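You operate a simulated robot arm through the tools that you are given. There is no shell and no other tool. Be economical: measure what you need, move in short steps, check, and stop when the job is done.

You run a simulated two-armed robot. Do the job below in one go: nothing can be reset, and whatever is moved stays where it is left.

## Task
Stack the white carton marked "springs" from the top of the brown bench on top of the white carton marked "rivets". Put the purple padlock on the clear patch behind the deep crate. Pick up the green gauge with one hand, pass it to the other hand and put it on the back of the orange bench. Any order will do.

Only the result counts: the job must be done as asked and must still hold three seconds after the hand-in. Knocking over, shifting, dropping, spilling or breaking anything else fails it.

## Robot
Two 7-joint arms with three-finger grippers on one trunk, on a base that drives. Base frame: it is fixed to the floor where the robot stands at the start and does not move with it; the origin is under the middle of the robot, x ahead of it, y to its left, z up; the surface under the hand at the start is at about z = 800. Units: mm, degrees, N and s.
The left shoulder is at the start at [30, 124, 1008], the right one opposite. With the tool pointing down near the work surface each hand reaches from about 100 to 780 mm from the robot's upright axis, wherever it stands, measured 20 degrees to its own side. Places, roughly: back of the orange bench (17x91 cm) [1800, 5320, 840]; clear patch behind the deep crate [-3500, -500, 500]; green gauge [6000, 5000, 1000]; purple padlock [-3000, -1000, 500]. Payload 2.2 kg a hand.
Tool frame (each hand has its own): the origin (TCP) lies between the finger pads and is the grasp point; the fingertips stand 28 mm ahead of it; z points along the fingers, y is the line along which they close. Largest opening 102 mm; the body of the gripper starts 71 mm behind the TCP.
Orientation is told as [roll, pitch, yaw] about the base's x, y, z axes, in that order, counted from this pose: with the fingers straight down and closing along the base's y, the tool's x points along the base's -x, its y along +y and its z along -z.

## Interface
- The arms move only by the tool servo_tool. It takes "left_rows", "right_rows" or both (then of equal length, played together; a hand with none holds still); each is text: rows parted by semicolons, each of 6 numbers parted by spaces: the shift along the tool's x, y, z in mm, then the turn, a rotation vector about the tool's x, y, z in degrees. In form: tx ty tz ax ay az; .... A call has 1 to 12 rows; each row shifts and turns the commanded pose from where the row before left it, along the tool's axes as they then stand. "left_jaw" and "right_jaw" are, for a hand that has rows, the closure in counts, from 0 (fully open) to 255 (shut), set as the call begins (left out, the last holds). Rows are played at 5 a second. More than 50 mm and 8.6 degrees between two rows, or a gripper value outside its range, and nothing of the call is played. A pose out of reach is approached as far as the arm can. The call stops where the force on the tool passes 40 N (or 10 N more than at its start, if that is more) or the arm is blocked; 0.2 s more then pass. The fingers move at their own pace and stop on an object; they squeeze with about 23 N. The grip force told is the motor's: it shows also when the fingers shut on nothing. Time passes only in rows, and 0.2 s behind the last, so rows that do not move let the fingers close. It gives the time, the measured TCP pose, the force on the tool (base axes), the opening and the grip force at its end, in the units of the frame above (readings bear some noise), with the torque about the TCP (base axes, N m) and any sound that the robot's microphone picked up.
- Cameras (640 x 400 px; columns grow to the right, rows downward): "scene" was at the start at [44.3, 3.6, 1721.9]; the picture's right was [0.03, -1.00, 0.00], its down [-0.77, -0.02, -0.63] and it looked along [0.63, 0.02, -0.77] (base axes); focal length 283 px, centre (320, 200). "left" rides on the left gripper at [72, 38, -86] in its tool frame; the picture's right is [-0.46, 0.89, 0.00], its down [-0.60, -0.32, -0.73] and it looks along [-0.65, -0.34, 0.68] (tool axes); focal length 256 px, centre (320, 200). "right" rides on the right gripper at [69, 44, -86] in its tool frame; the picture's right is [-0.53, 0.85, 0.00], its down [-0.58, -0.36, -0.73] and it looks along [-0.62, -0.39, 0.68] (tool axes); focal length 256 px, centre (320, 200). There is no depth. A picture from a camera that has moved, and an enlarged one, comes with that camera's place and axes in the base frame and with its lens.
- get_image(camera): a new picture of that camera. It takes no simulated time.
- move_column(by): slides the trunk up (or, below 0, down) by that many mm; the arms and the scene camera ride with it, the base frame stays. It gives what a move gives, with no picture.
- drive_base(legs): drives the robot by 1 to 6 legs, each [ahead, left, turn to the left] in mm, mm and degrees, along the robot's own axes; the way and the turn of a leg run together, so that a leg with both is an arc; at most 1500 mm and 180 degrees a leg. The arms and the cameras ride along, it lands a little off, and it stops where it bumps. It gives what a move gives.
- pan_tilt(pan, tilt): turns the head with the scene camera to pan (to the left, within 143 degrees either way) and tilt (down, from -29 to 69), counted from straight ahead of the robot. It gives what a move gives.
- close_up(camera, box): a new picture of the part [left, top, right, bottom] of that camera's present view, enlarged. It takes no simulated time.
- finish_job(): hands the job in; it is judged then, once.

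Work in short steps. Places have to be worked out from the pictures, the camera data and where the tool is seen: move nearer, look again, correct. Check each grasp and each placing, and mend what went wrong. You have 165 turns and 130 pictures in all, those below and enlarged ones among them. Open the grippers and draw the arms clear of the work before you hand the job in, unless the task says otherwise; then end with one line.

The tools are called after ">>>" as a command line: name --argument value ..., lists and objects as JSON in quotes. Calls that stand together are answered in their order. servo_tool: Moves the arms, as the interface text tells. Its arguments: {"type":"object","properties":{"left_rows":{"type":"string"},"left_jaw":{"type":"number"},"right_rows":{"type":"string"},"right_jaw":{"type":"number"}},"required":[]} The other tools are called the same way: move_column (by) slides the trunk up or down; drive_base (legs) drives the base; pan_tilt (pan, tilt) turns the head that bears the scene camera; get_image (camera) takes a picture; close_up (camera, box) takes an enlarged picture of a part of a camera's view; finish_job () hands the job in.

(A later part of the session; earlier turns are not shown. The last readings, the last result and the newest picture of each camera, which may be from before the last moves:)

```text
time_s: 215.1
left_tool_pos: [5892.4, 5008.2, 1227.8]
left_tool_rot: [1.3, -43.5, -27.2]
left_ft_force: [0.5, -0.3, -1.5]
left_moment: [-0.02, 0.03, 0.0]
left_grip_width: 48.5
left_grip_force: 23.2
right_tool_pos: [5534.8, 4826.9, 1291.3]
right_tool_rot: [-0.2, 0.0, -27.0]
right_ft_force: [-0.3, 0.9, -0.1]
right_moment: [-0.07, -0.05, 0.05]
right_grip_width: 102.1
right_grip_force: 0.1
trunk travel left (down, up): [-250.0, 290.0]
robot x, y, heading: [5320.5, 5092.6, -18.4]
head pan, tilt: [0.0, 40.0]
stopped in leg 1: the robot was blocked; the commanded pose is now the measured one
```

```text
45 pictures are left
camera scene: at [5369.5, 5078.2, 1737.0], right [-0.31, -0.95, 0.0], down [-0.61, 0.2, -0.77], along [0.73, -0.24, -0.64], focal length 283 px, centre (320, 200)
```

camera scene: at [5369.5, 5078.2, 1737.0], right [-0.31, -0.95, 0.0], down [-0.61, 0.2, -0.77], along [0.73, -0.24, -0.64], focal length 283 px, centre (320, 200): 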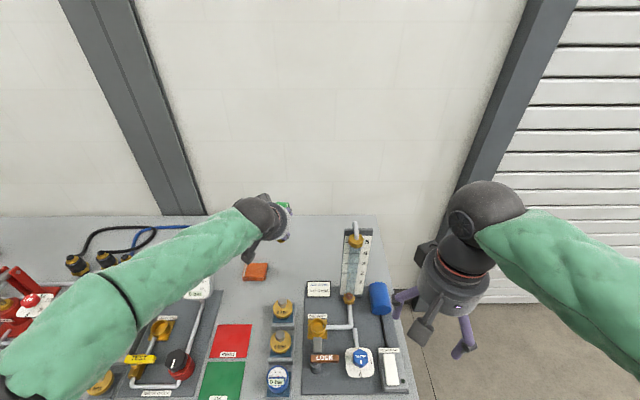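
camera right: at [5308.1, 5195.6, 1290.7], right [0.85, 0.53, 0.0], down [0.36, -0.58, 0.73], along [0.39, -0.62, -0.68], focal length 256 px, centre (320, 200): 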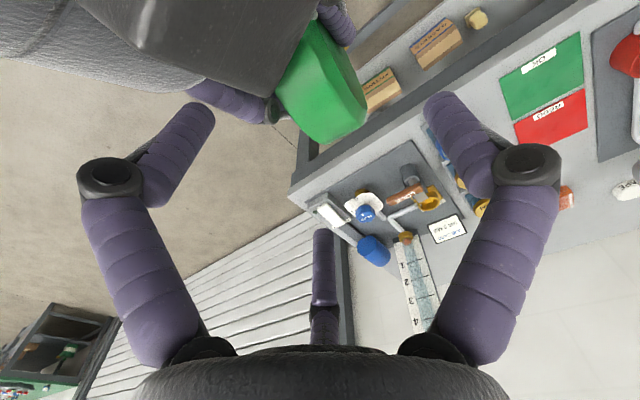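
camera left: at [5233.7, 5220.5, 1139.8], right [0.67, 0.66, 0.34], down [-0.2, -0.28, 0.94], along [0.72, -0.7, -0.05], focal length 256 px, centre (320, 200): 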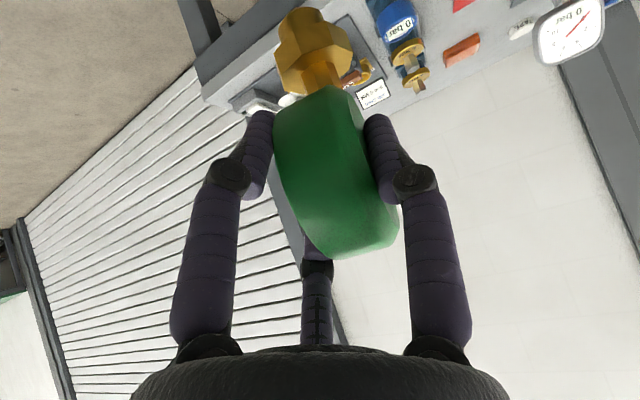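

Blocked against the bench; I back off 8 mm. Then I move the gauge forward and down above a free spot beyond its original place.

>>> drive_base --legs '[[-8, 0, 0]]'

>>> servo_tool --left_rows "-31.2 -1.8 29.6 0 0 0;-31.2 -1.8 29.6 0 0 0;-31.2 -1.8 29.6 0 0 0;-31.2 -1.8 29.6 0 0 0;28.7 0 30.2 0 0 0;28.7 0 30.2 0 0 0;28.7 0 30.2 0 0 0;28.7 0 30.2 0 0 0;28.7 0 30.2 0 0 0;28.7 0 30.2 0 0 0;0 0 0 0 0 0"

>>> get_image --camera "left"

>>> close_up --camera "scene" --box '[200, 190, 392, 310]'

```text
time_s: 215.9
left_tool_pos: [5885.0, 5010.4, 1227.7]
left_tool_rot: [1.4, -43.6, -27.2]
left_ft_force: [0.9, 0.3, -1.8]
left_moment: [0.04, 0.09, 0.02]
left_grip_width: 48.5
left_grip_force: 23.5
right_tool_pos: [5528.4, 4828.3, 1290.1]
right_tool_rot: [-0.2, 0.4, -27.0]
right_ft_force: [-0.3, 0.1, -0.5]
right_moment: [0.0, -0.04, 0.0]
right_grip_width: 102.0
right_grip_force: 0.1
trunk travel left (down, up): [-250.0, 290.0]
robot x, y, heading: [5309.9, 5098.6, -18.6]
head pan, tilt: [0.0, 40.0]
```

```text
time_s: 218.3
left_tool_pos: [6040.0, 4933.0, 973.9]
left_tool_rot: [1.5, -43.6, -27.3]
left_ft_force: [-0.3, 0.4, -1.1]
left_moment: [0.01, 0.07, -0.03]
left_grip_width: 48.5
left_grip_force: 22.9
right_tool_pos: [5527.2, 4828.1, 1290.2]
right_tool_rot: [-0.2, 0.1, -27.0]
right_ft_force: [-0.2, 0.1, -0.1]
right_moment: [-0.03, -0.03, 0.01]
right_grip_width: 102.0
right_grip_force: 0.1
trunk travel left (down, up): [-250.0, 290.0]
robot x, y, heading: [5310.6, 5096.0, -18.3]
head pan, tilt: [0.0, 40.0]
```

```text
44 pictures are left
camera left: at [5956.0, 5015.3, 986.4], right [0.69, 0.64, 0.34], down [-0.21, -0.27, 0.94], along [0.69, -0.72, -0.05], focal length 256 px, centre (320, 200)
```

left: 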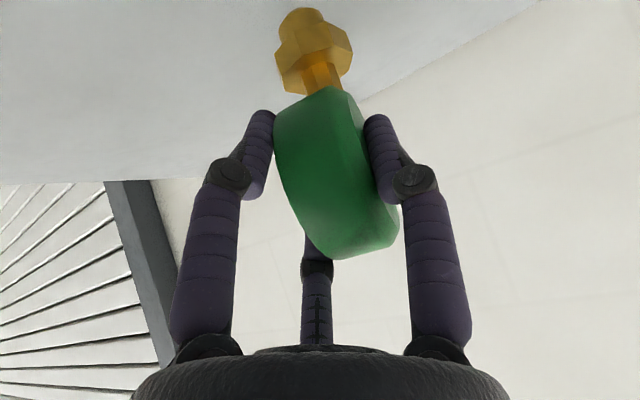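

```text
3.33 times, centred on (296, 250) of scene
camera zoom: at [5362.5, 5079.1, 1737.0], right [-0.31, -0.95, 0.0], down [-0.61, 0.2, -0.77], along [0.73, -0.24, -0.64], focal length 944 px, centre (400, 33)
```

zoom: 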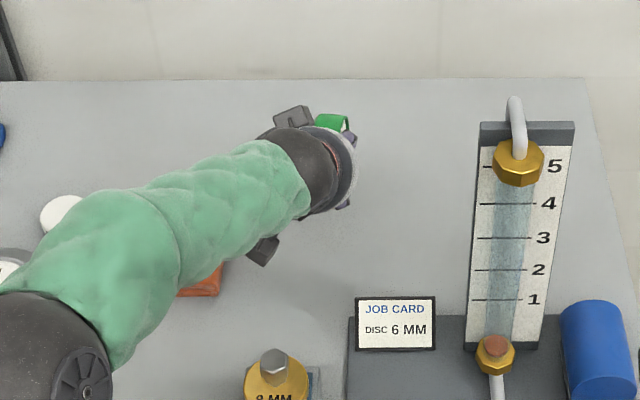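

Clear space below. I lower gently to contact.

>>> servo_tool --left_rows "5.5 0 5.8 0 0 0;5.5 0 5.8 0 0 0;5.5 0 5.8 0 0 0;2 0 2.2 0 0 0;0 0 0 0 0 0"

>>> servo_tool --left_rows "1.4 0 1.45 0 0 0;1.4 0 1.45 0 0 0;0 0 0 0 0 0"

```text
time_s: 219.5
left_tool_pos: [6038.8, 4932.0, 948.4]
left_tool_rot: [1.3, -43.5, -27.3]
left_ft_force: [0.2, -0.6, -1.6]
left_moment: [-0.02, 0.07, 0.0]
left_grip_width: 48.7
left_grip_force: 23.0
right_tool_pos: [5528.3, 4828.6, 1290.6]
right_tool_rot: [-0.2, 0.2, -27.0]
right_ft_force: [-0.7, -0.4, 0.0]
right_moment: [-0.03, 0.02, -0.01]
right_grip_width: 102.3
right_grip_force: 0.1
trunk travel left (down, up): [-250.0, 290.0]
robot x, y, heading: [5313.1, 5093.3, -18.3]
head pan, tilt: [0.0, 40.0]
```

```text
time_s: 220.3
left_tool_pos: [6039.3, 4932.1, 945.3]
left_tool_rot: [1.4, -43.5, -27.1]
left_ft_force: [0.0, 0.1, -2.9]
left_moment: [0.01, 0.07, -0.01]
left_grip_width: 48.3
left_grip_force: 23.1
right_tool_pos: [5526.3, 4828.8, 1290.9]
right_tool_rot: [-0.1, 0.2, -27.0]
right_ft_force: [1.1, 0.7, -1.0]
right_moment: [-0.04, 0.02, -0.01]
right_grip_width: 102.0
right_grip_force: 0.1
trunk travel left (down, up): [-250.0, 290.0]
robot x, y, heading: [5310.2, 5095.0, -18.3]
head pan, tilt: [0.0, 40.0]
```

>>> servo_tool --left_rows "0.7 0 0.72 0 0 0;0.7 0 0.72 0 0 0;0.7 0 0.72 0 0 0;0 0 0 0 0 0"

```text
time_s: 221.3
left_tool_pos: [6038.0, 4932.0, 943.0]
left_tool_rot: [1.4, -43.5, -27.2]
left_ft_force: [-0.6, -0.3, -1.5]
left_moment: [0.02, 0.06, -0.01]
left_grip_width: 48.5
left_grip_force: 22.8
right_tool_pos: [5526.7, 4828.2, 1290.5]
right_tool_rot: [-0.1, 0.3, -26.9]
right_ft_force: [0.0, 1.0, 0.2]
right_moment: [-0.01, 0.01, -0.02]
right_grip_width: 102.1
right_grip_force: 0.0
trunk travel left (down, up): [-250.0, 290.0]
robot x, y, heading: [5310.3, 5092.4, -18.3]
head pan, tilt: [0.0, 40.0]
```

>>> servo_tool --left_rows "0.7 0 0.72 0 0 0;0.7 0 0.72 0 0 0;0 0 0 0 0 0"

```text
time_s: 222.1
left_tool_pos: [6038.7, 4933.1, 940.9]
left_tool_rot: [1.5, -43.3, -27.1]
left_ft_force: [-0.6, -0.5, -1.5]
left_moment: [0.03, 0.08, -0.01]
left_grip_width: 48.8
left_grip_force: 22.7
right_tool_pos: [5528.0, 4828.6, 1290.4]
right_tool_rot: [-0.2, 0.2, -26.9]
right_ft_force: [0.1, -0.2, -0.3]
right_moment: [-0.01, 0.0, 0.01]
right_grip_width: 102.1
right_grip_force: 0.0
trunk travel left (down, up): [-250.0, 290.0]
robot x, y, heading: [5312.8, 5095.9, -18.5]
head pan, tilt: [0.0, 40.0]
```

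>>> servo_tool --left_rows "0.7 0 0.72 0 0 0;0.7 0 0.72 0 0 0;0 0 0 0 0 0"

>>> close_up --camera "left" --box '[240, 0, 400, 100]'

```text
time_s: 222.9
left_tool_pos: [6038.6, 4931.5, 941.2]
left_tool_rot: [1.4, -43.6, -27.2]
left_ft_force: [0.4, 0.6, 3.6]
left_moment: [0.06, -0.2, 0.03]
left_grip_width: 48.8
left_grip_force: 23.2
right_tool_pos: [5528.2, 4828.2, 1290.5]
right_tool_rot: [-0.3, 0.3, -27.0]
right_ft_force: [0.0, 0.2, 0.5]
right_moment: [-0.01, 0.02, 0.01]
right_grip_width: 101.6
right_grip_force: 0.2
trunk travel left (down, up): [-250.0, 290.0]
robot x, y, heading: [5314.0, 5094.4, -18.4]
head pan, tilt: [0.0, 40.0]
```

```text
4.00 times, centred on (320, 50) of left
camera zoom: at [5955.4, 5014.3, 953.5], right [0.69, 0.64, 0.34], down [-0.21, -0.27, 0.94], along [0.69, -0.72, -0.05], focal length 1024 px, centre (320, 800)
```

zoom: 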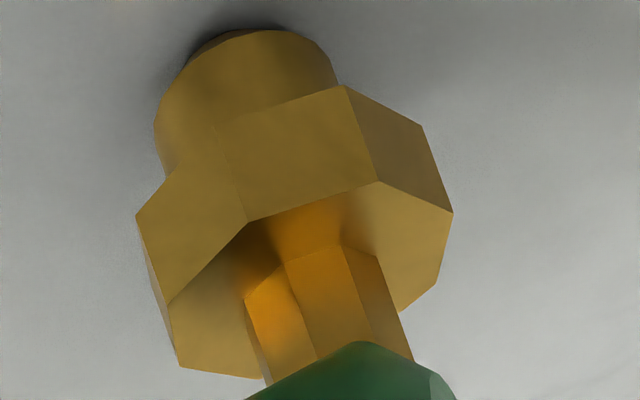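

Contact reached. I open part-way, shift back 22 mm and pitch the hand from 44° to 60° around the disc.

>>> servo_tool --left_rows "0 0 0 0 0 0;0 0 0 0 0 0;0 0 0 0 0 0" --left_jaw 38

>>> servo_tool --left_rows "8 0 -7.6 0 0 0;8 0 -7.6 0 0 0;0 0 0 0 -5.5 0;0 0 0 0 -5.5 0;0 0 0 0 -5.5 0;0 0 0 0 0 0"

>>> get_image --camera "left"

>>> close_up --camera "scene" --box '[232, 200, 360, 280]'

```text
time_s: 223.7
left_tool_pos: [6038.0, 4932.5, 940.0]
left_tool_rot: [1.5, -43.5, -27.2]
left_ft_force: [-0.1, 0.1, 0.3]
left_moment: [0.0, -0.02, 0.02]
left_grip_width: 86.8
left_grip_force: 0.1
right_tool_pos: [5527.7, 4828.7, 1291.5]
right_tool_rot: [-0.1, 0.2, -27.0]
right_ft_force: [-0.1, 0.2, 0.3]
right_moment: [0.02, 0.02, -0.04]
right_grip_width: 102.1
right_grip_force: 0.0
trunk travel left (down, up): [-250.0, 290.0]
robot x, y, heading: [5312.4, 5099.1, -18.2]
head pan, tilt: [0.0, 40.0]
```

```text
time_s: 225.1
left_tool_pos: [6047.1, 4927.4, 933.9]
left_tool_rot: [1.9, -59.9, -27.8]
left_ft_force: [0.6, 1.0, 0.3]
left_moment: [0.02, -0.02, -0.01]
left_grip_width: 87.1
left_grip_force: 0.1
left hand out of reach, approached as far as the arm can: row 5
right_tool_pos: [5525.6, 4829.3, 1290.4]
right_tool_rot: [-0.2, 0.1, -26.9]
right_ft_force: [0.1, 0.0, 0.5]
right_moment: [0.0, -0.04, 0.01]
right_grip_width: 102.0
right_grip_force: 0.0
trunk travel left (down, up): [-250.0, 290.0]
robot x, y, heading: [5312.5, 5093.2, -18.3]
head pan, tilt: [0.0, 40.0]
```

```text
41 pictures are left
camera left: at [5964.9, 5010.0, 914.6], right [0.6, 0.69, 0.42], down [-0.44, -0.15, 0.88], along [0.67, -0.71, 0.21], focal length 256 px, centre (320, 200)
```

left: 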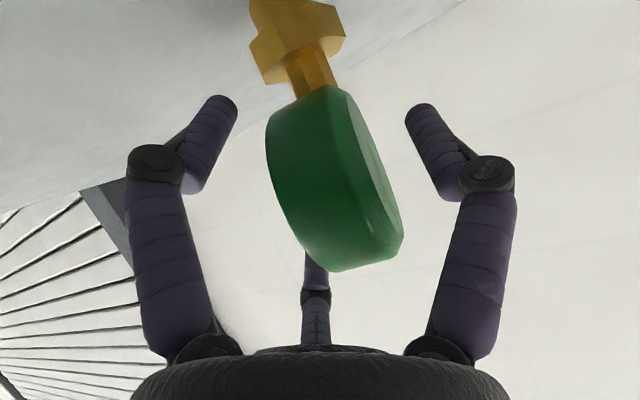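

```text
5.00 times, centred on (296, 240) of scene
camera zoom: at [5361.0, 5080.1, 1737.1], right [-0.31, -0.95, 0.0], down [-0.61, 0.2, -0.77], along [0.73, -0.24, -0.64], focal length 1415 px, centre (440, 0)
```

zoom: 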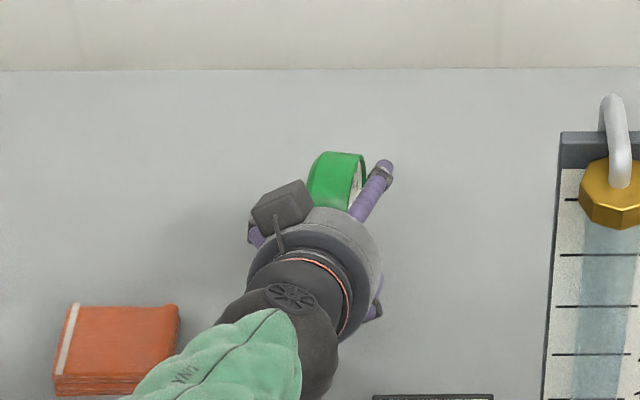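

The arm ended a bit far forward (reach limit on the way). I correct: pull back along the fingers and check.

>>> servo_tool --left_rows "0 0 0 0 0 0;0 0 0 0 0 0"

>>> servo_tool --left_rows "4 0 -7 0 0 0;4 0 -7 0 0 0;4 0 -7 0 0 0;0 0 0 0 0 0"

>>> get_image --camera "left"

```text
time_s: 225.7
left_tool_pos: [6047.7, 4926.2, 932.2]
left_tool_rot: [1.9, -59.9, -27.9]
left_ft_force: [0.1, -0.5, 0.2]
left_moment: [0.02, 0.01, -0.02]
left_grip_width: 86.7
left_grip_force: 0.0
right_tool_pos: [5528.2, 4828.9, 1290.4]
right_tool_rot: [-0.2, 0.1, -26.9]
right_ft_force: [0.8, -0.1, -0.6]
right_moment: [0.02, 0.02, 0.02]
right_grip_width: 102.1
right_grip_force: 0.1
trunk travel left (down, up): [-250.0, 290.0]
robot x, y, heading: [5314.8, 5093.5, -18.2]
head pan, tilt: [0.0, 40.0]
```

```text
time_s: 226.7
left_tool_pos: [6033.5, 4932.8, 930.4]
left_tool_rot: [2.0, -60.0, -28.0]
left_ft_force: [0.0, -0.5, -0.2]
left_moment: [-0.01, 0.02, 0.01]
left_grip_width: 86.8
left_grip_force: 0.0
left hand out of reach, approached as far as the arm can: row 1
right_tool_pos: [5528.1, 4828.1, 1291.1]
right_tool_rot: [-0.1, 0.3, -27.1]
right_ft_force: [-0.1, -0.4, 0.0]
right_moment: [0.0, -0.01, -0.04]
right_grip_width: 102.0
right_grip_force: 0.1
trunk travel left (down, up): [-250.0, 290.0]
robot x, y, heading: [5314.7, 5095.8, -18.4]
head pan, tilt: [0.0, 40.0]
```

```text
39 pictures are left
camera left: at [5951.3, 5014.5, 911.4], right [0.6, 0.69, 0.42], down [-0.44, -0.15, 0.88], along [0.67, -0.71, 0.21], focal length 256 px, centre (320, 200)
```

left: 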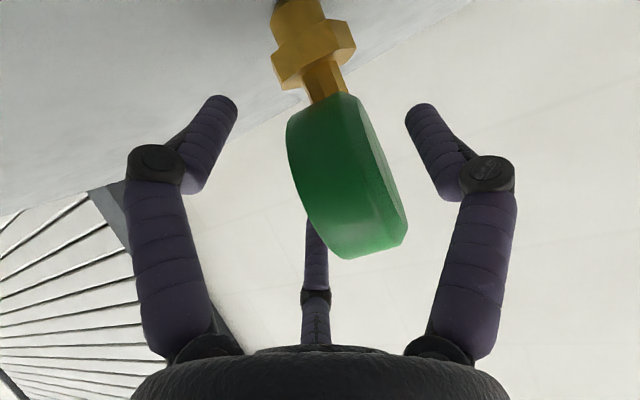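

>>> servo_tool --left_rows "1.5 0 -7.5 0 0 0;1.5 0 -7.5 0 0 0;0 0 0 0 0 0"

>>> get_image --camera "left"

```text
time_s: 227.5
left_tool_pos: [6020.3, 4940.5, 934.9]
left_tool_rot: [2.0, -60.0, -28.0]
left_ft_force: [-0.7, 0.0, 0.2]
left_moment: [-0.02, 0.02, 0.0]
left_grip_width: 86.8
left_grip_force: 0.0
right_tool_pos: [5528.0, 4829.6, 1290.9]
right_tool_rot: [-0.2, 0.2, -27.0]
right_ft_force: [0.1, 0.0, 0.0]
right_moment: [-0.01, 0.04, -0.01]
right_grip_width: 102.1
right_grip_force: 0.1
trunk travel left (down, up): [-250.0, 290.0]
robot x, y, heading: [5311.8, 5090.8, -18.3]
head pan, tilt: [0.0, 40.0]
```

```text
38 pictures are left
camera left: at [5938.6, 5021.3, 916.1], right [0.6, 0.69, 0.42], down [-0.44, -0.15, 0.88], along [0.67, -0.71, 0.21], focal length 256 px, centre (320, 200)
```

left: 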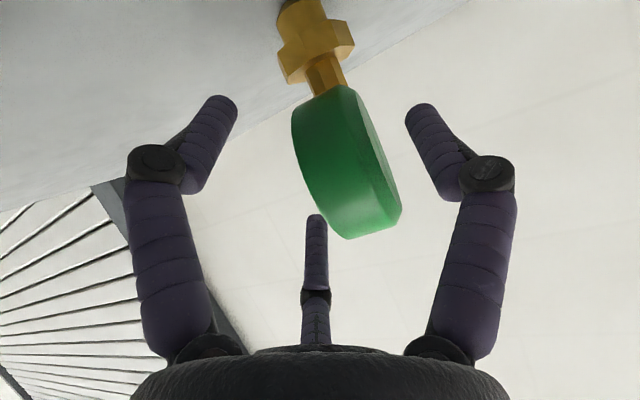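

TCP is now 34 mm short of the disc centre, at its near rim. I close and check.

>>> servo_tool --left_rows "0 0 0 0 0 0;0 0 0 0 0 0;0 0 0 0 0 0;0 0 0 0 0 0" --left_jaw 255

>>> get_image --camera "left"

```text
time_s: 228.5
left_tool_pos: [6021.6, 4939.1, 936.5]
left_tool_rot: [2.1, -60.0, -28.0]
left_ft_force: [1.8, 2.1, 5.5]
left_moment: [0.12, -0.3, 0.09]
left_grip_width: 44.6
left_grip_force: 23.2
right_tool_pos: [5527.5, 4828.2, 1291.0]
right_tool_rot: [-0.1, 0.2, -27.0]
right_ft_force: [0.8, -0.6, -0.7]
right_moment: [0.04, -0.03, 0.02]
right_grip_width: 102.2
right_grip_force: 0.1
trunk travel left (down, up): [-250.0, 290.0]
robot x, y, heading: [5313.7, 5095.6, -18.3]
head pan, tilt: [0.0, 40.0]
```

```text
37 pictures are left
camera left: at [5939.1, 5021.7, 917.3], right [0.59, 0.69, 0.42], down [-0.45, -0.15, 0.88], along [0.67, -0.71, 0.22], focal length 256 px, centre (320, 200)
```

left: 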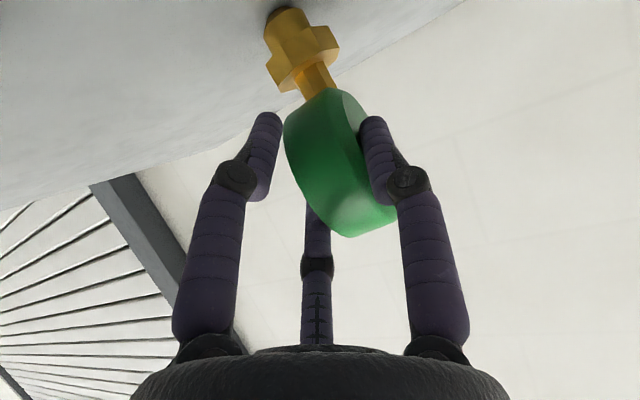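

I lift slowly and check the grip holds.

>>> servo_tool --left_rows "-4 0 -2.5 0 0 0;-9 0 -5 0 0 0;-17 0 -10 0 0 0;-26 0 -15 0 0 0;-35 0 -20 0 0 0;-35 0 -20 0 0 0;0 0 0 0 0 0"

>>> get_image --camera "left"

>>> close_up --camera "scene" --box '[232, 180, 392, 280]'

```text
time_s: 230.1
left_tool_pos: [6021.5, 4937.3, 1081.7]
left_tool_rot: [2.0, -59.9, -28.0]
left_ft_force: [0.2, 0.0, -2.7]
left_moment: [0.05, 0.07, -0.01]
left_grip_width: 43.5
left_grip_force: 23.1
right_tool_pos: [5529.0, 4827.7, 1288.8]
right_tool_rot: [-0.3, 0.3, -27.0]
right_ft_force: [0.7, -0.5, 0.4]
right_moment: [0.0, -0.01, 0.03]
right_grip_width: 102.1
right_grip_force: 0.0
trunk travel left (down, up): [-250.0, 290.0]
robot x, y, heading: [5313.1, 5097.3, -18.5]
head pan, tilt: [0.0, 40.0]
```

```text
36 pictures are left
camera left: at [5938.9, 5019.4, 1063.0], right [0.6, 0.68, 0.42], down [-0.44, -0.15, 0.88], along [0.67, -0.71, 0.21], focal length 256 px, centre (320, 200)
```

left: 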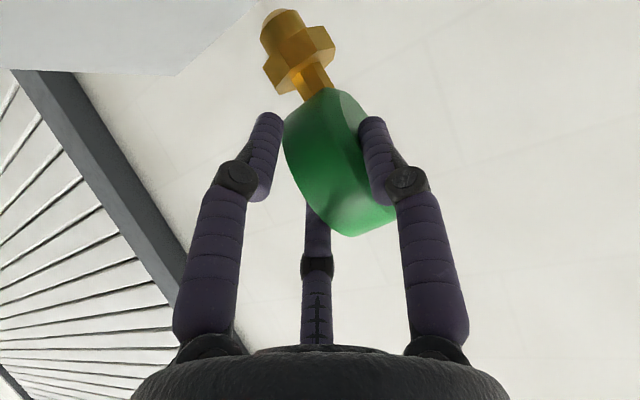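

```text
4.00 times, centred on (312, 230) of scene
camera zoom: at [5363.9, 5078.4, 1736.9], right [-0.31, -0.95, 0.0], down [-0.61, 0.2, -0.77], along [0.73, -0.24, -0.64], focal length 1132 px, centre (352, 80)
```

zoom: 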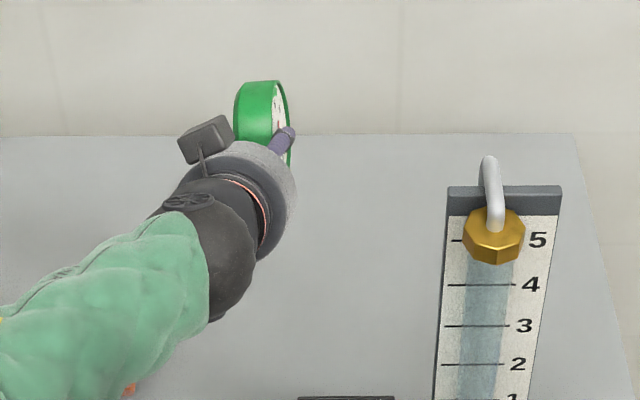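

The gauge is held by its near rim and rises cleanly. I back away from the bench again for the handover in open space.

>>> servo_tool --left_rows "-35 0 -20 0 0 0;-26 0 -15 0 0 0;0 0 0 0 0 0"

>>> drive_base --legs '[[-600, 0, 0]]'

>>> servo_tool --left_rows "17 0 -30 0 0 0;17 0 -30 0 0 0;17 0 -30 0 0 0;17 0 -30 0 0 0;0 0 0 0 0 0"

>>> get_image --camera "scene"

```text
time_s: 230.9
left_tool_pos: [6022.5, 4937.6, 1151.7]
left_tool_rot: [2.0, -59.9, -28.1]
left_ft_force: [0.1, 0.0, -2.7]
left_moment: [0.01, 0.09, -0.01]
left_grip_width: 43.5
left_grip_force: 23.3
right_tool_pos: [5528.4, 4827.7, 1289.8]
right_tool_rot: [-0.1, 0.2, -27.0]
right_ft_force: [-0.8, -0.3, 0.2]
right_moment: [0.01, 0.02, -0.04]
right_grip_width: 102.1
right_grip_force: 0.1
trunk travel left (down, up): [-250.0, 290.0]
robot x, y, heading: [5311.7, 5097.4, -18.3]
head pan, tilt: [0.0, 40.0]
```

```text
time_s: 234.2
left_tool_pos: [5470.6, 5127.2, 1152.6]
left_tool_rot: [2.0, -60.1, -27.3]
left_ft_force: [-0.7, -0.8, -2.1]
left_moment: [0.0, 0.03, 0.02]
left_grip_width: 42.9
left_grip_force: 23.5
right_tool_pos: [4976.2, 5011.6, 1290.3]
right_tool_rot: [-0.1, 0.2, -26.3]
right_ft_force: [0.4, -0.5, 0.2]
right_moment: [0.01, -0.02, -0.01]
right_grip_width: 101.9
right_grip_force: 0.1
trunk travel left (down, up): [-250.0, 290.0]
robot x, y, heading: [4759.2, 5276.3, -17.3]
head pan, tilt: [0.0, 40.0]
```

```text
time_s: 235.4
left_tool_pos: [5347.3, 5185.8, 1153.5]
left_tool_rot: [2.0, -59.9, -27.2]
left_ft_force: [-0.1, 0.3, -2.3]
left_moment: [0.02, 0.08, -0.01]
left_grip_width: 42.8
left_grip_force: 23.1
right_tool_pos: [4978.1, 5010.7, 1290.4]
right_tool_rot: [-0.1, 0.3, -26.2]
right_ft_force: [1.6, 0.5, 0.7]
right_moment: [-0.01, 0.01, 0.02]
right_grip_width: 102.1
right_grip_force: 0.1
trunk travel left (down, up): [-250.0, 290.0]
robot x, y, heading: [4757.8, 5273.0, -17.6]
head pan, tilt: [0.0, 40.0]
```

```text
34 pictures are left
camera scene: at [4810.0, 5258.6, 1736.9], right [-0.3, -0.95, 0.0], down [-0.61, 0.19, -0.77], along [0.73, -0.23, -0.64], focal length 283 px, centre (320, 200)
```

scene: 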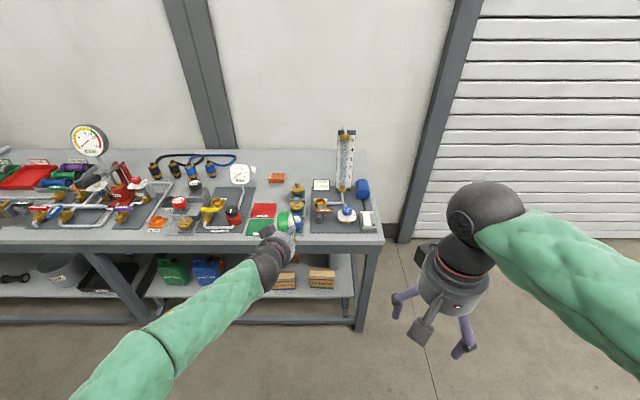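

I centre the gauge and twist the right hand by 61° so its single finger will oppose a pair on the other face and its rear is clear of the left hand.

>>> servo_tool --left_rows "0 -10 0 0 0 0;0 -10 0 0 0 0;0 -10 0 0 0 0;0 -10 0 0 0 0;0 -10 0 0 0 0;0 -10 0 0 0 0;0 -10 0 0 0 0;0 -10 0 0 0 0;0 0 0 0 0 0" --right_rows "0 0 0 0 0 7.6;0 0 0 0 0 7.6;0 0 0 0 0 7.6;0 0 0 0 0 7.6;0 0 0 0 0 7.6;0 0 0 0 0 7.6;0 0 0 0 0 7.6;0 0 0 0 0 7.6;0 0 0 0 0 0" --right_jaw 35

>>> close_up --camera "scene" --box '[240, 200, 400, 300]'

```text
time_s: 237.4
left_tool_pos: [5312.6, 5113.4, 1151.0]
left_tool_rot: [2.0, -60.0, -27.2]
left_ft_force: [0.6, 0.3, -2.5]
left_moment: [0.01, 0.08, -0.01]
left_grip_width: 42.4
left_grip_force: 22.9
right_tool_pos: [4977.4, 5010.4, 1289.6]
right_tool_rot: [-0.2, -0.1, -87.2]
right_ft_force: [0.4, 0.2, -0.2]
right_moment: [0.0, -0.04, -0.02]
right_grip_width: 88.2
right_grip_force: 0.0
trunk travel left (down, up): [-250.0, 290.0]
robot x, y, heading: [4758.2, 5273.8, -18.1]
head pan, tilt: [0.0, 40.0]
```

```text
4.00 times, centred on (320, 250) of scene
camera zoom: at [4809.0, 5259.3, 1737.0], right [-0.3, -0.95, 0.0], down [-0.61, 0.19, -0.77], along [0.73, -0.23, -0.64], focal length 1132 px, centre (320, 0)
```

zoom: 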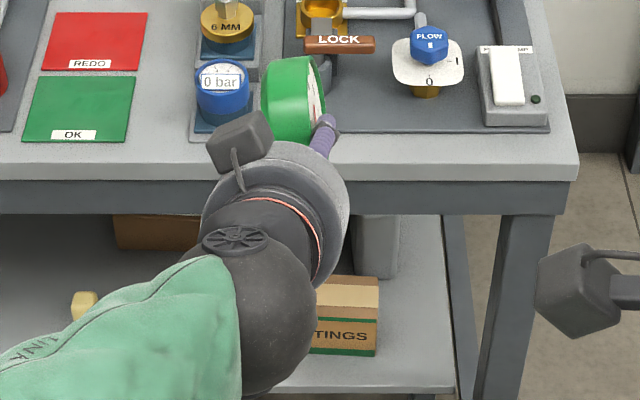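

The disc's top is free. I move the right hand forward along the right side, then over the disc.

>>> servo_tool --right_rows "-14.9 39.25 0 0 0 0;-14.9 39.25 0 0 0 0;-14.9 39.25 0 0 0 0;-14.9 39.25 0 0 0 0;-14.9 39.25 0 0 0 0;-14.9 39.25 0 0 0 0;-14.9 39.25 0 0 0 0;-14.9 39.25 0 0 0 0;0 0 0 0 0 0"

>>> servo_tool --right_rows "40.2 15.3 0 0 0 0;40.2 15.3 0 0 0 0;40.2 15.3 0 0 0 0;40.2 15.3 0 0 0 0;40.2 15.3 0 0 0 0;0 0 0 0 0 0"

>>> get_image --camera "right"

>>> close_up --camera "scene" --box '[220, 150, 412, 270]'

```text
time_s: 239.4
left_tool_pos: [5311.7, 5114.5, 1151.9]
left_tool_rot: [2.0, -60.0, -27.1]
left_ft_force: [-0.2, 0.1, -1.8]
left_moment: [0.06, 0.07, -0.01]
left_grip_width: 42.3
left_grip_force: 23.2
right_tool_pos: [5294.0, 4911.2, 1290.4]
right_tool_rot: [-0.2, -0.1, -87.1]
right_ft_force: [-0.5, -0.4, 0.5]
right_moment: [-0.01, -0.04, -0.03]
right_grip_width: 87.8
right_grip_force: 0.2
trunk travel left (down, up): [-250.0, 290.0]
robot x, y, heading: [4759.4, 5276.7, -17.8]
head pan, tilt: [0.0, 40.0]
```

```text
time_s: 240.8
left_tool_pos: [5310.8, 5113.5, 1151.2]
left_tool_rot: [2.2, -60.0, -27.4]
left_ft_force: [-1.2, -0.6, -1.0]
left_moment: [0.03, 0.08, 0.04]
left_grip_width: 42.2
left_grip_force: 23.1
right_tool_pos: [5361.9, 5112.4, 1291.6]
right_tool_rot: [-0.2, 0.0, -87.1]
right_ft_force: [-0.4, -0.5, -0.5]
right_moment: [0.08, -0.06, 0.01]
right_grip_width: 88.1
right_grip_force: 0.0
trunk travel left (down, up): [-250.0, 290.0]
robot x, y, heading: [4754.9, 5273.9, -17.6]
head pan, tilt: [0.0, 40.0]
```

```text
32 pictures are left
camera right: at [5401.7, 5181.7, 1375.9], right [0.87, -0.49, 0.0], down [-0.33, -0.59, 0.73], along [-0.36, -0.64, -0.68], focal length 256 px, centre (320, 200)
```

right: 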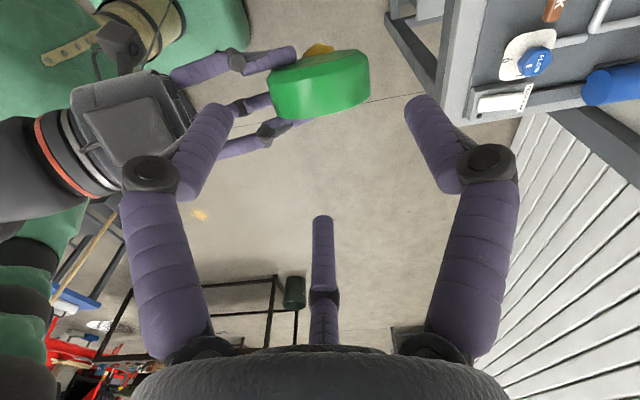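

```text
3.33 times, centred on (316, 210) of scene
camera zoom: at [4807.7, 5257.9, 1737.0], right [-0.3, -0.95, 0.0], down [-0.61, 0.19, -0.77], along [0.73, -0.23, -0.64], focal length 944 px, centre (333, 167)
```

zoom: 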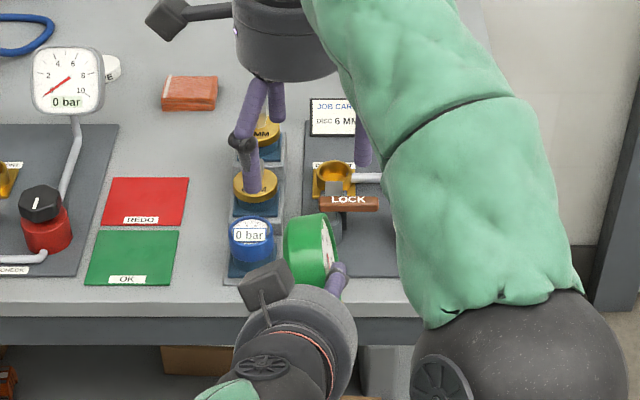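

The disc is under the right hand; all is clear of the left hand. I nudge forward 10 mm, part-close to ~70 mm, and descend 55 mm.

>>> servo_tool --right_rows "-2 10.5 0 0 0 0;0 0 20 0 0 0;0 0 20 0 0 0;0 0 15 0 0 0;0 0 0 0 0 0" --right_jaw 80

>>> get_image --camera "right"

```text
time_s: 242.0
left_tool_pos: [5312.7, 5114.8, 1150.6]
left_tool_rot: [2.1, -60.0, -27.2]
left_ft_force: [-0.2, 0.6, -2.0]
left_moment: [0.09, 0.09, 0.0]
left_grip_width: 42.1
left_grip_force: 23.3
right_tool_pos: [5365.3, 5110.8, 1228.9]
right_tool_rot: [-0.2, -0.1, -87.1]
right_ft_force: [0.0, -0.4, -0.7]
right_moment: [0.02, -0.01, 0.02]
right_grip_width: 69.9
right_grip_force: 0.0
right hand out of reach, approached as far as the arm can: row 1
trunk travel left (down, up): [-250.0, 290.0]
robot x, y, heading: [4756.1, 5273.3, -17.7]
head pan, tilt: [0.0, 40.0]
```

```text
30 pictures are left
camera right: at [5406.7, 5181.8, 1314.0], right [0.87, -0.49, 0.0], down [-0.33, -0.59, 0.73], along [-0.36, -0.64, -0.68], focal length 256 px, centre (320, 200)
```

right: 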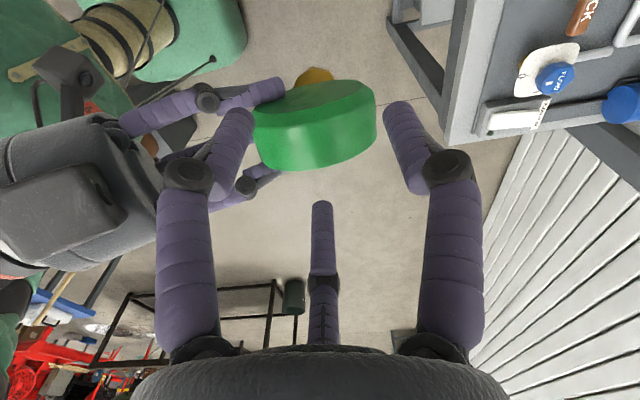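

The right hand is at its reach forward, so I bring the gauge to it instead: right hand up 12, gauge back 12 mm and right 14 mm.

>>> servo_tool --left_rows "0 0 0 0 0 0;3 -7 -5.2 0 0 0;3 -7 -5.2 0 0 0;0 0 0 0 0 0" --right_rows "0 0 -12 0 0 0;0 0 0 0 0 0;0 0 0 0 0 0;0 0 0 0 0 0"

>>> get_image --camera "right"

```text
time_s: 243.0
left_tool_pos: [5295.8, 5109.0, 1151.9]
left_tool_rot: [2.0, -60.0, -27.2]
left_ft_force: [-0.4, 0.0, -2.0]
left_moment: [0.03, 0.11, 0.01]
left_grip_width: 41.9
left_grip_force: 23.1
right_tool_pos: [5365.8, 5111.4, 1241.1]
right_tool_rot: [-0.3, 0.0, -87.1]
right_ft_force: [-0.1, 0.5, -0.7]
right_moment: [0.01, -0.02, 0.0]
right_grip_width: 70.0
right_grip_force: 0.1
trunk travel left (down, up): [-250.0, 290.0]
robot x, y, heading: [4756.7, 5273.8, -17.6]
head pan, tilt: [0.0, 40.0]
```

```text
29 pictures are left
camera right: at [5406.7, 5181.9, 1326.6], right [0.87, -0.49, 0.0], down [-0.33, -0.59, 0.73], along [-0.36, -0.64, -0.68], focal length 256 px, centre (320, 200)
```

right: 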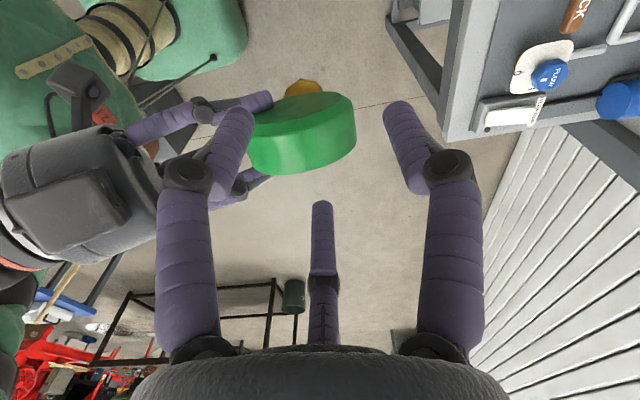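

I zoom to judge the disc's yaw relative to the right hand before descending.

>>> close_up --camera "right" --box '[220, 60, 412, 180]'

```text
3.33 times, centred on (316, 120) of right
camera zoom: at [5406.7, 5181.9, 1326.6], right [0.87, -0.49, 0.0], down [-0.33, -0.59, 0.73], along [-0.36, -0.64, -0.68], focal length 853 px, centre (333, 467)
```

zoom: 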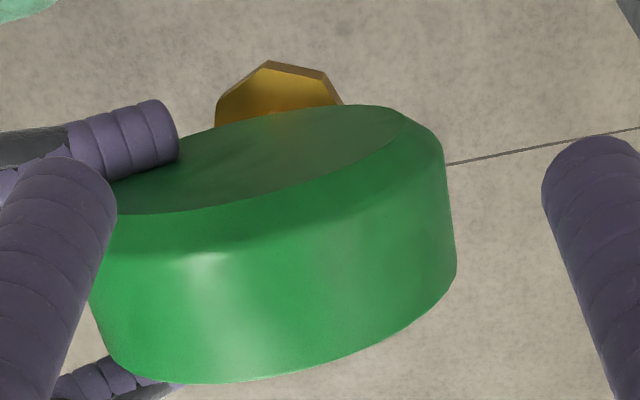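

The disc is turned ~9° relative to the hand; I rotate the right hand to match and descend in small steps.

>>> servo_tool --right_rows "0 0 0 0 0 -4.5;0 0 0 0 0 -4.5;0 0 10 0 0 0;0 0 10 0 0 0;0 0 8 0 0 0;0 0 0 0 0 0"

>>> get_image --camera "right"

```text
time_s: 244.4
left_tool_pos: [5296.5, 5107.9, 1152.1]
left_tool_rot: [2.0, -60.0, -27.1]
left_ft_force: [-1.6, -1.5, -2.1]
left_moment: [0.02, 0.07, 0.05]
left_grip_width: 41.9
left_grip_force: 22.7
right_tool_pos: [5365.4, 5112.7, 1211.8]
right_tool_rot: [-0.4, -0.1, -78.0]
right_ft_force: [-0.6, 0.4, 0.5]
right_moment: [-0.01, 0.03, 0.0]
right_grip_width: 69.8
right_grip_force: 0.0
trunk travel left (down, up): [-250.0, 290.0]
robot x, y, heading: [4755.5, 5276.4, -17.5]
head pan, tilt: [0.0, 40.0]
```

```text
27 pictures are left
camera right: at [5394.6, 5188.2, 1297.1], right [0.94, -0.35, 0.0], down [-0.23, -0.64, 0.73], along [-0.26, -0.69, -0.68], focal length 256 px, centre (320, 200)
```

right: 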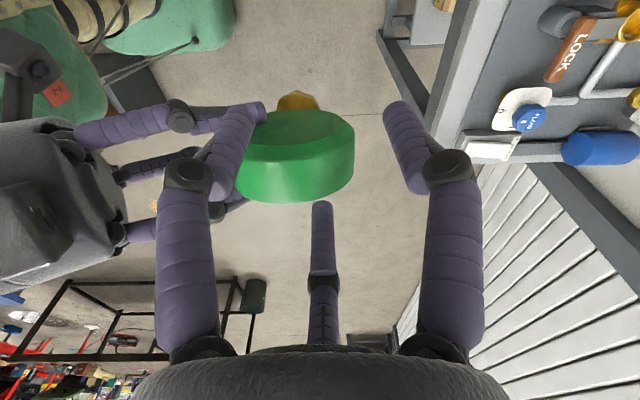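

Aligned now (axis ~12 mm forward of the disc centre, between faces). I descend 20 mm more and close gently.

>>> servo_tool --right_rows "0 0 7 0 0 0;0 0 7 0 0 0;0 0 6 0 0 0;0 0 0 0 0 0"

>>> get_image --camera "right"

```text
time_s: 245.4
left_tool_pos: [5296.8, 5108.0, 1152.7]
left_tool_rot: [2.1, -60.1, -27.2]
left_ft_force: [-0.1, 0.0, -1.8]
left_moment: [0.06, 0.09, 0.01]
left_grip_width: 41.4
left_grip_force: 23.2
right_tool_pos: [5365.3, 5110.8, 1192.7]
right_tool_rot: [-0.3, 0.1, -78.2]
right_ft_force: [-0.2, 0.1, -0.3]
right_moment: [0.01, 0.01, -0.01]
right_grip_width: 70.0
right_grip_force: 0.0
trunk travel left (down, up): [-250.0, 290.0]
robot x, y, heading: [4757.9, 5275.1, -17.6]
head pan, tilt: [0.0, 40.0]
```

```text
26 pictures are left
camera right: at [5395.0, 5187.2, 1278.9], right [0.94, -0.35, 0.0], down [-0.23, -0.64, 0.73], along [-0.26, -0.69, -0.68], focal length 256 px, centre (320, 200)
```

right: 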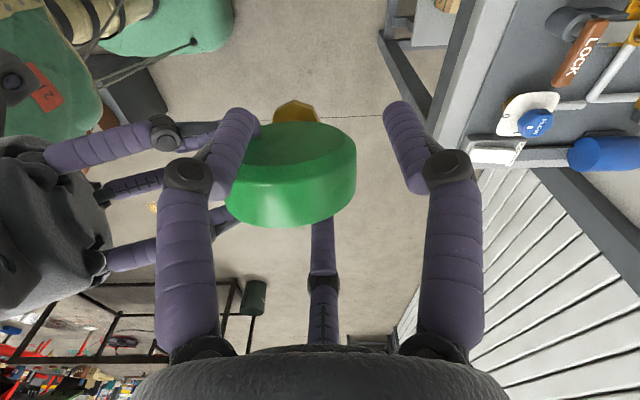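

No contact yet. I close the right hand on the disc.

>>> servo_tool --right_rows "0 0 0 0 0 0;0 0 0 0 0 0;0 0 0 0 0 0;0 0 0 0 0 0" --right_jaw 255

>>> get_image --camera "right"

```text
time_s: 246.4
left_tool_pos: [5296.1, 5108.2, 1150.3]
left_tool_rot: [2.0, -59.7, -27.0]
left_ft_force: [-5.5, 21.7, -10.6]
left_moment: [0.29, 0.6, 1.24]
left_grip_width: 41.5
left_grip_force: 23.2
right_tool_pos: [5366.7, 5109.8, 1194.0]
right_tool_rot: [-0.1, -0.2, -78.1]
right_ft_force: [6.0, -20.8, 8.2]
right_moment: [-1.16, -0.2, 0.26]
right_grip_width: 51.5
right_grip_force: 22.8
trunk travel left (down, up): [-250.0, 290.0]
robot x, y, heading: [4755.6, 5273.2, -17.5]
head pan, tilt: [0.0, 40.0]
```

```text
25 pictures are left
camera right: at [5395.5, 5185.9, 1280.0], right [0.94, -0.35, 0.0], down [-0.24, -0.64, 0.73], along [-0.26, -0.69, -0.68], focal length 256 px, centre (320, 200)
```

right: 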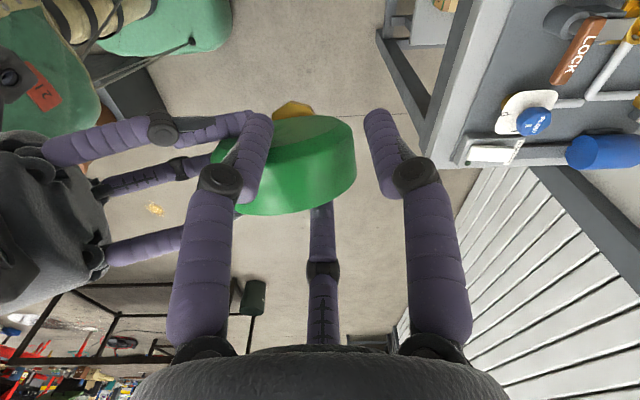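

Only the right-side finger is bearing (hands pull 21 N sideways). I shift the right hand to its right in small steps to balance the grip.

>>> servo_tool --right_rows "-2.6 -1.5 0 0 0 0;-2.6 -1.5 0 0 0 0;0 0 0 0 0 0"

```text
time_s: 247.2
left_tool_pos: [5293.8, 5106.4, 1150.0]
left_tool_rot: [2.0, -59.8, -27.6]
left_ft_force: [-12.8, -6.6, -16.4]
left_moment: [0.86, 0.43, 0.46]
left_grip_width: 41.4
left_grip_force: 22.9
right_tool_pos: [5364.8, 5108.2, 1193.2]
right_tool_rot: [-0.1, 0.1, -78.0]
right_ft_force: [11.1, 6.8, 14.6]
right_moment: [-0.53, 0.19, -0.93]
right_grip_width: 51.2
right_grip_force: 23.0
trunk travel left (down, up): [-250.0, 290.0]
robot x, y, heading: [4753.8, 5277.7, -17.5]
head pan, tilt: [0.0, 40.0]
```

Now both hands grip (right stable at 51 mm, lateral force balanced). I release the left hand and watch the readings.

>>> servo_tool --left_rows "0 0 0 0 0 0;0 0 0 0 0 0;0 0 0 0 0 0" --left_jaw 60

>>> get_image --camera "right"

>>> get_image --camera "left"

```text
time_s: 248.0
left_tool_pos: [5295.8, 5107.7, 1153.3]
left_tool_rot: [2.0, -60.1, -27.1]
left_ft_force: [0.3, 0.7, 0.4]
left_moment: [0.01, 0.01, 0.02]
left_grip_width: 78.1
left_grip_force: 0.0
right_tool_pos: [5364.0, 5106.3, 1193.5]
right_tool_rot: [-0.4, 0.0, -78.0]
right_ft_force: [-0.1, -0.3, -2.5]
right_moment: [0.02, -0.09, 0.02]
right_grip_width: 41.0
right_grip_force: 22.8
trunk travel left (down, up): [-250.0, 290.0]
robot x, y, heading: [4761.6, 5276.5, -17.4]
head pan, tilt: [0.0, 40.0]
```

```text
24 pictures are left
camera right: at [5393.6, 5180.9, 1278.3], right [0.94, -0.35, -0.01], down [-0.23, -0.64, 0.73], along [-0.26, -0.69, -0.68], focal length 256 px, centre (320, 200)
```

right: 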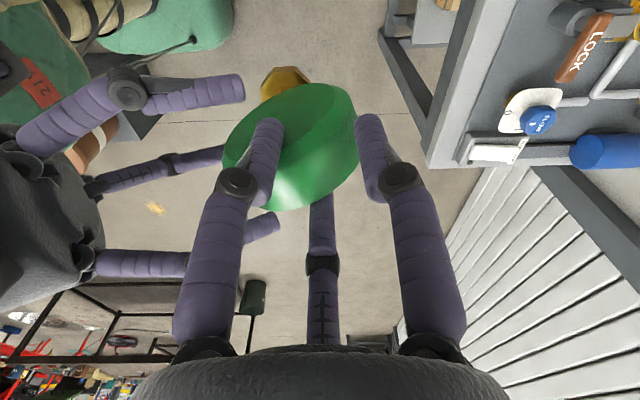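

```text
23 pictures are left
camera left: at [5212.8, 5188.5, 1133.2], right [0.59, 0.69, 0.42], down [-0.44, -0.16, 0.88], along [0.68, -0.7, 0.21], focal length 256 px, centre (320, 200)
```

left: 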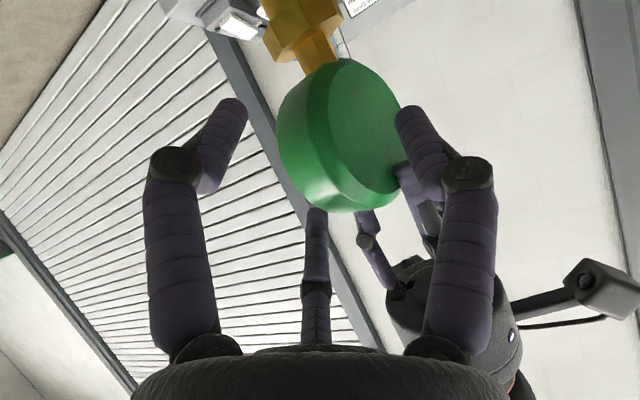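

Handover done: the right hand holds the gauge alone (2.5 N weight, 41 mm). I withdraw the left hand straight back.

>>> servo_tool --left_rows "10 0 -17 0 0 0;10 0 -17 0 0 0;20 0 -35 0 0 0;20 0 -35 0 0 0;0 30 -20 0 0 0;0 40 0 0 0 0;0 40 0 0 0 0;0 0 0 0 0 0" --left_jaw 0

>>> get_image --camera "left"

>>> close_up --camera "scene" --box '[220, 130, 412, 250]'

```text
time_s: 249.8
left_tool_pos: [5215.0, 5261.6, 1165.7]
left_tool_rot: [2.1, -60.0, -27.2]
left_ft_force: [0.3, -0.2, 0.0]
left_moment: [-0.01, 0.0, 0.01]
left_grip_width: 101.7
left_grip_force: 0.1
right_tool_pos: [5363.3, 5104.6, 1193.2]
right_tool_rot: [-0.3, 0.0, -78.1]
right_ft_force: [0.4, 0.5, -1.5]
right_moment: [0.03, -0.05, -0.02]
right_grip_width: 40.7
right_grip_force: 23.6
trunk travel left (down, up): [-250.0, 290.0]
robot x, y, heading: [4758.8, 5274.3, -17.7]
head pan, tilt: [0.0, 40.0]
```

```text
22 pictures are left
camera left: at [5132.7, 5343.1, 1145.9], right [0.59, 0.69, 0.42], down [-0.44, -0.16, 0.88], along [0.68, -0.7, 0.21], focal length 256 px, centre (320, 200)
```

left: 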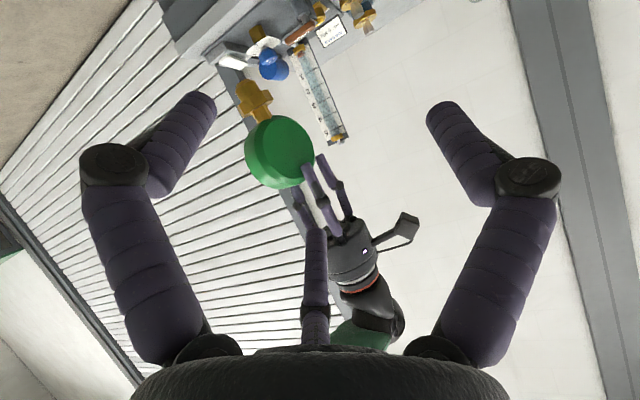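

```text
3.33 times, centred on (316, 190) of scene
camera zoom: at [4809.3, 5258.8, 1737.0], right [-0.3, -0.95, 0.0], down [-0.61, 0.19, -0.77], along [0.73, -0.23, -0.64], focal length 944 px, centre (333, 233)
```

zoom: 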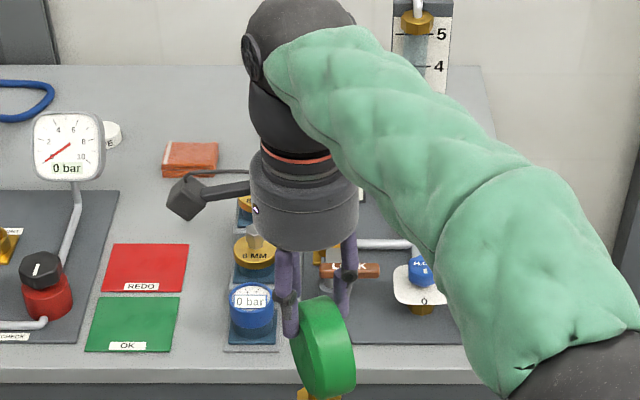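

The gauge hangs upright in the right hand. I fold both arms for travel: left un-pitched, right drawn back gently.

>>> servo_tool --left_rows "0 0 0 0 7.5 0;0 0 0 0 7.5 0;0 0 0 0 7.5 0;0 0 0 0 7.5 0;0 0 0 0 7.5 0;0 0 0 0 7.5 0;0 0 0 0 7.5 0;0 0 0 0 7.5 0;30 10 -20 0 0 0;30 10 -20 0 0 0" --right_rows "-4 -31 0 0 0 0;-4 -31 0 0 0 0;-4 -31 0 0 0 0;-4 -31 0 0 0 0;-4 -31 0 0 0 0;-4 -31 0 0 0 0;-4 -31 0 0 0 0;-4 -31 0 0 0 0;0 0 0 0 0 0;0 0 0 0 0 0"

>>> pan_tilt --pan 130 --tilt 22

>>> get_image --camera "scene"

```text
time_s: 252.0
left_tool_pos: [5171.2, 5307.9, 1204.4]
left_tool_rot: [1.0, 0.0, -25.4]
left_ft_force: [-0.2, 0.3, 0.2]
left_moment: [0.04, -0.03, -0.03]
left_grip_width: 102.0
left_grip_force: 0.1
right_tool_pos: [5125.9, 5024.9, 1194.2]
right_tool_rot: [-0.3, 0.0, -78.1]
right_ft_force: [0.3, 0.0, -2.3]
right_moment: [0.01, -0.07, -0.02]
right_grip_width: 40.7
right_grip_force: 23.4
trunk travel left (down, up): [-250.0, 290.0]
robot x, y, heading: [4757.3, 5276.7, -17.6]
head pan, tilt: [0.0, 40.0]
```

```text
time_s: 254.1
left_tool_pos: [5174.0, 5307.1, 1204.1]
left_tool_rot: [1.1, -0.1, -25.3]
left_ft_force: [-0.2, 0.2, -0.1]
left_moment: [-0.03, -0.01, -0.05]
left_grip_width: 101.8
left_grip_force: 0.1
right_tool_pos: [5126.8, 5024.7, 1193.7]
right_tool_rot: [-0.3, 0.0, -78.1]
right_ft_force: [-0.4, -0.2, -2.0]
right_moment: [0.02, -0.04, -0.02]
right_grip_width: 40.6
right_grip_force: 23.4
trunk travel left (down, up): [-250.0, 290.0]
robot x, y, heading: [4758.2, 5272.3, -17.3]
head pan, tilt: [130.0, 22.0]
```

```text
20 pictures are left
camera scene: at [4692.5, 5370.6, 1765.2], right [0.92, 0.38, 0.0], down [0.14, -0.35, -0.93], along [-0.35, 0.86, -0.37], focal length 283 px, centre (320, 200)
```

scene: 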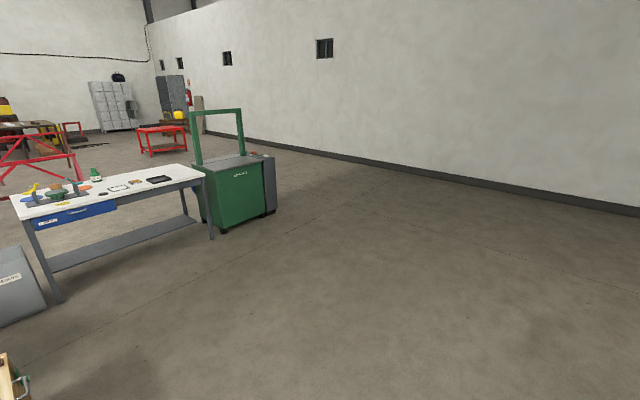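

20 pictures remain, so I'll be sparing. I turn the robot around to face the orange bench area and look.

>>> drive_base --legs '[[0, 0, 100], [0, 0, 92]]'

>>> pan_tilt --pan 5 --tilt 18

>>> get_image --camera "scene"

```text
time_s: 255.9
left_tool_pos: [5151.0, 5451.4, 1203.6]
left_tool_rot: [0.9, 0.1, -11.6]
left_ft_force: [1.2, 1.0, -0.8]
left_moment: [-0.05, -0.03, -0.01]
left_grip_width: 102.2
left_grip_force: 0.1
right_tool_pos: [5172.9, 5166.9, 1193.3]
right_tool_rot: [-0.4, -0.1, -64.2]
right_ft_force: [-0.2, 0.5, -2.8]
right_moment: [-0.02, -0.05, -0.02]
right_grip_width: 40.7
right_grip_force: 23.2
trunk travel left (down, up): [-250.0, 290.0]
robot x, y, heading: [4757.0, 5319.9, -3.7]
head pan, tilt: [130.0, 22.0]
stopped in leg 1: the robot was blocked; the commanded pose is now the measured one
```

```text
time_s: 257.9
left_tool_pos: [5150.1, 5448.5, 1204.0]
left_tool_rot: [0.9, 0.0, -11.6]
left_ft_force: [-0.1, -0.5, -0.3]
left_moment: [-0.01, -0.01, 0.02]
left_grip_width: 101.7
left_grip_force: 0.1
right_tool_pos: [5171.8, 5163.1, 1193.5]
right_tool_rot: [-0.3, -0.1, -64.1]
right_ft_force: [-0.1, 0.6, -2.3]
right_moment: [0.02, -0.03, -0.03]
right_grip_width: 40.7
right_grip_force: 22.8
trunk travel left (down, up): [-250.0, 290.0]
robot x, y, heading: [4755.6, 5319.3, -3.7]
head pan, tilt: [5.0, 18.0]
```

```text
19 pictures are left
camera scene: at [4816.0, 5323.3, 1771.6], right [0.02, -1.0, 0.0], down [-0.31, -0.01, -0.95], along [0.95, 0.02, -0.31], focal length 283 px, centre (320, 200)
```

scene: 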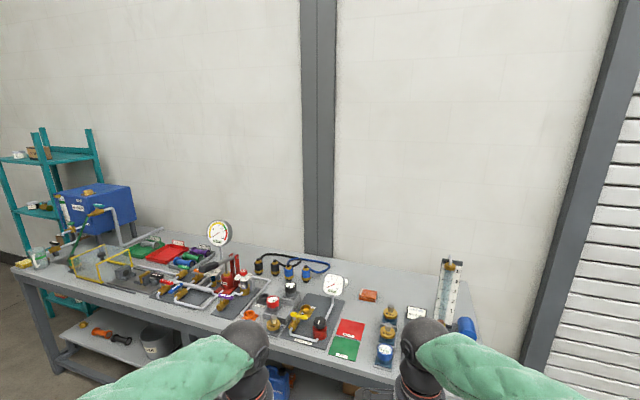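

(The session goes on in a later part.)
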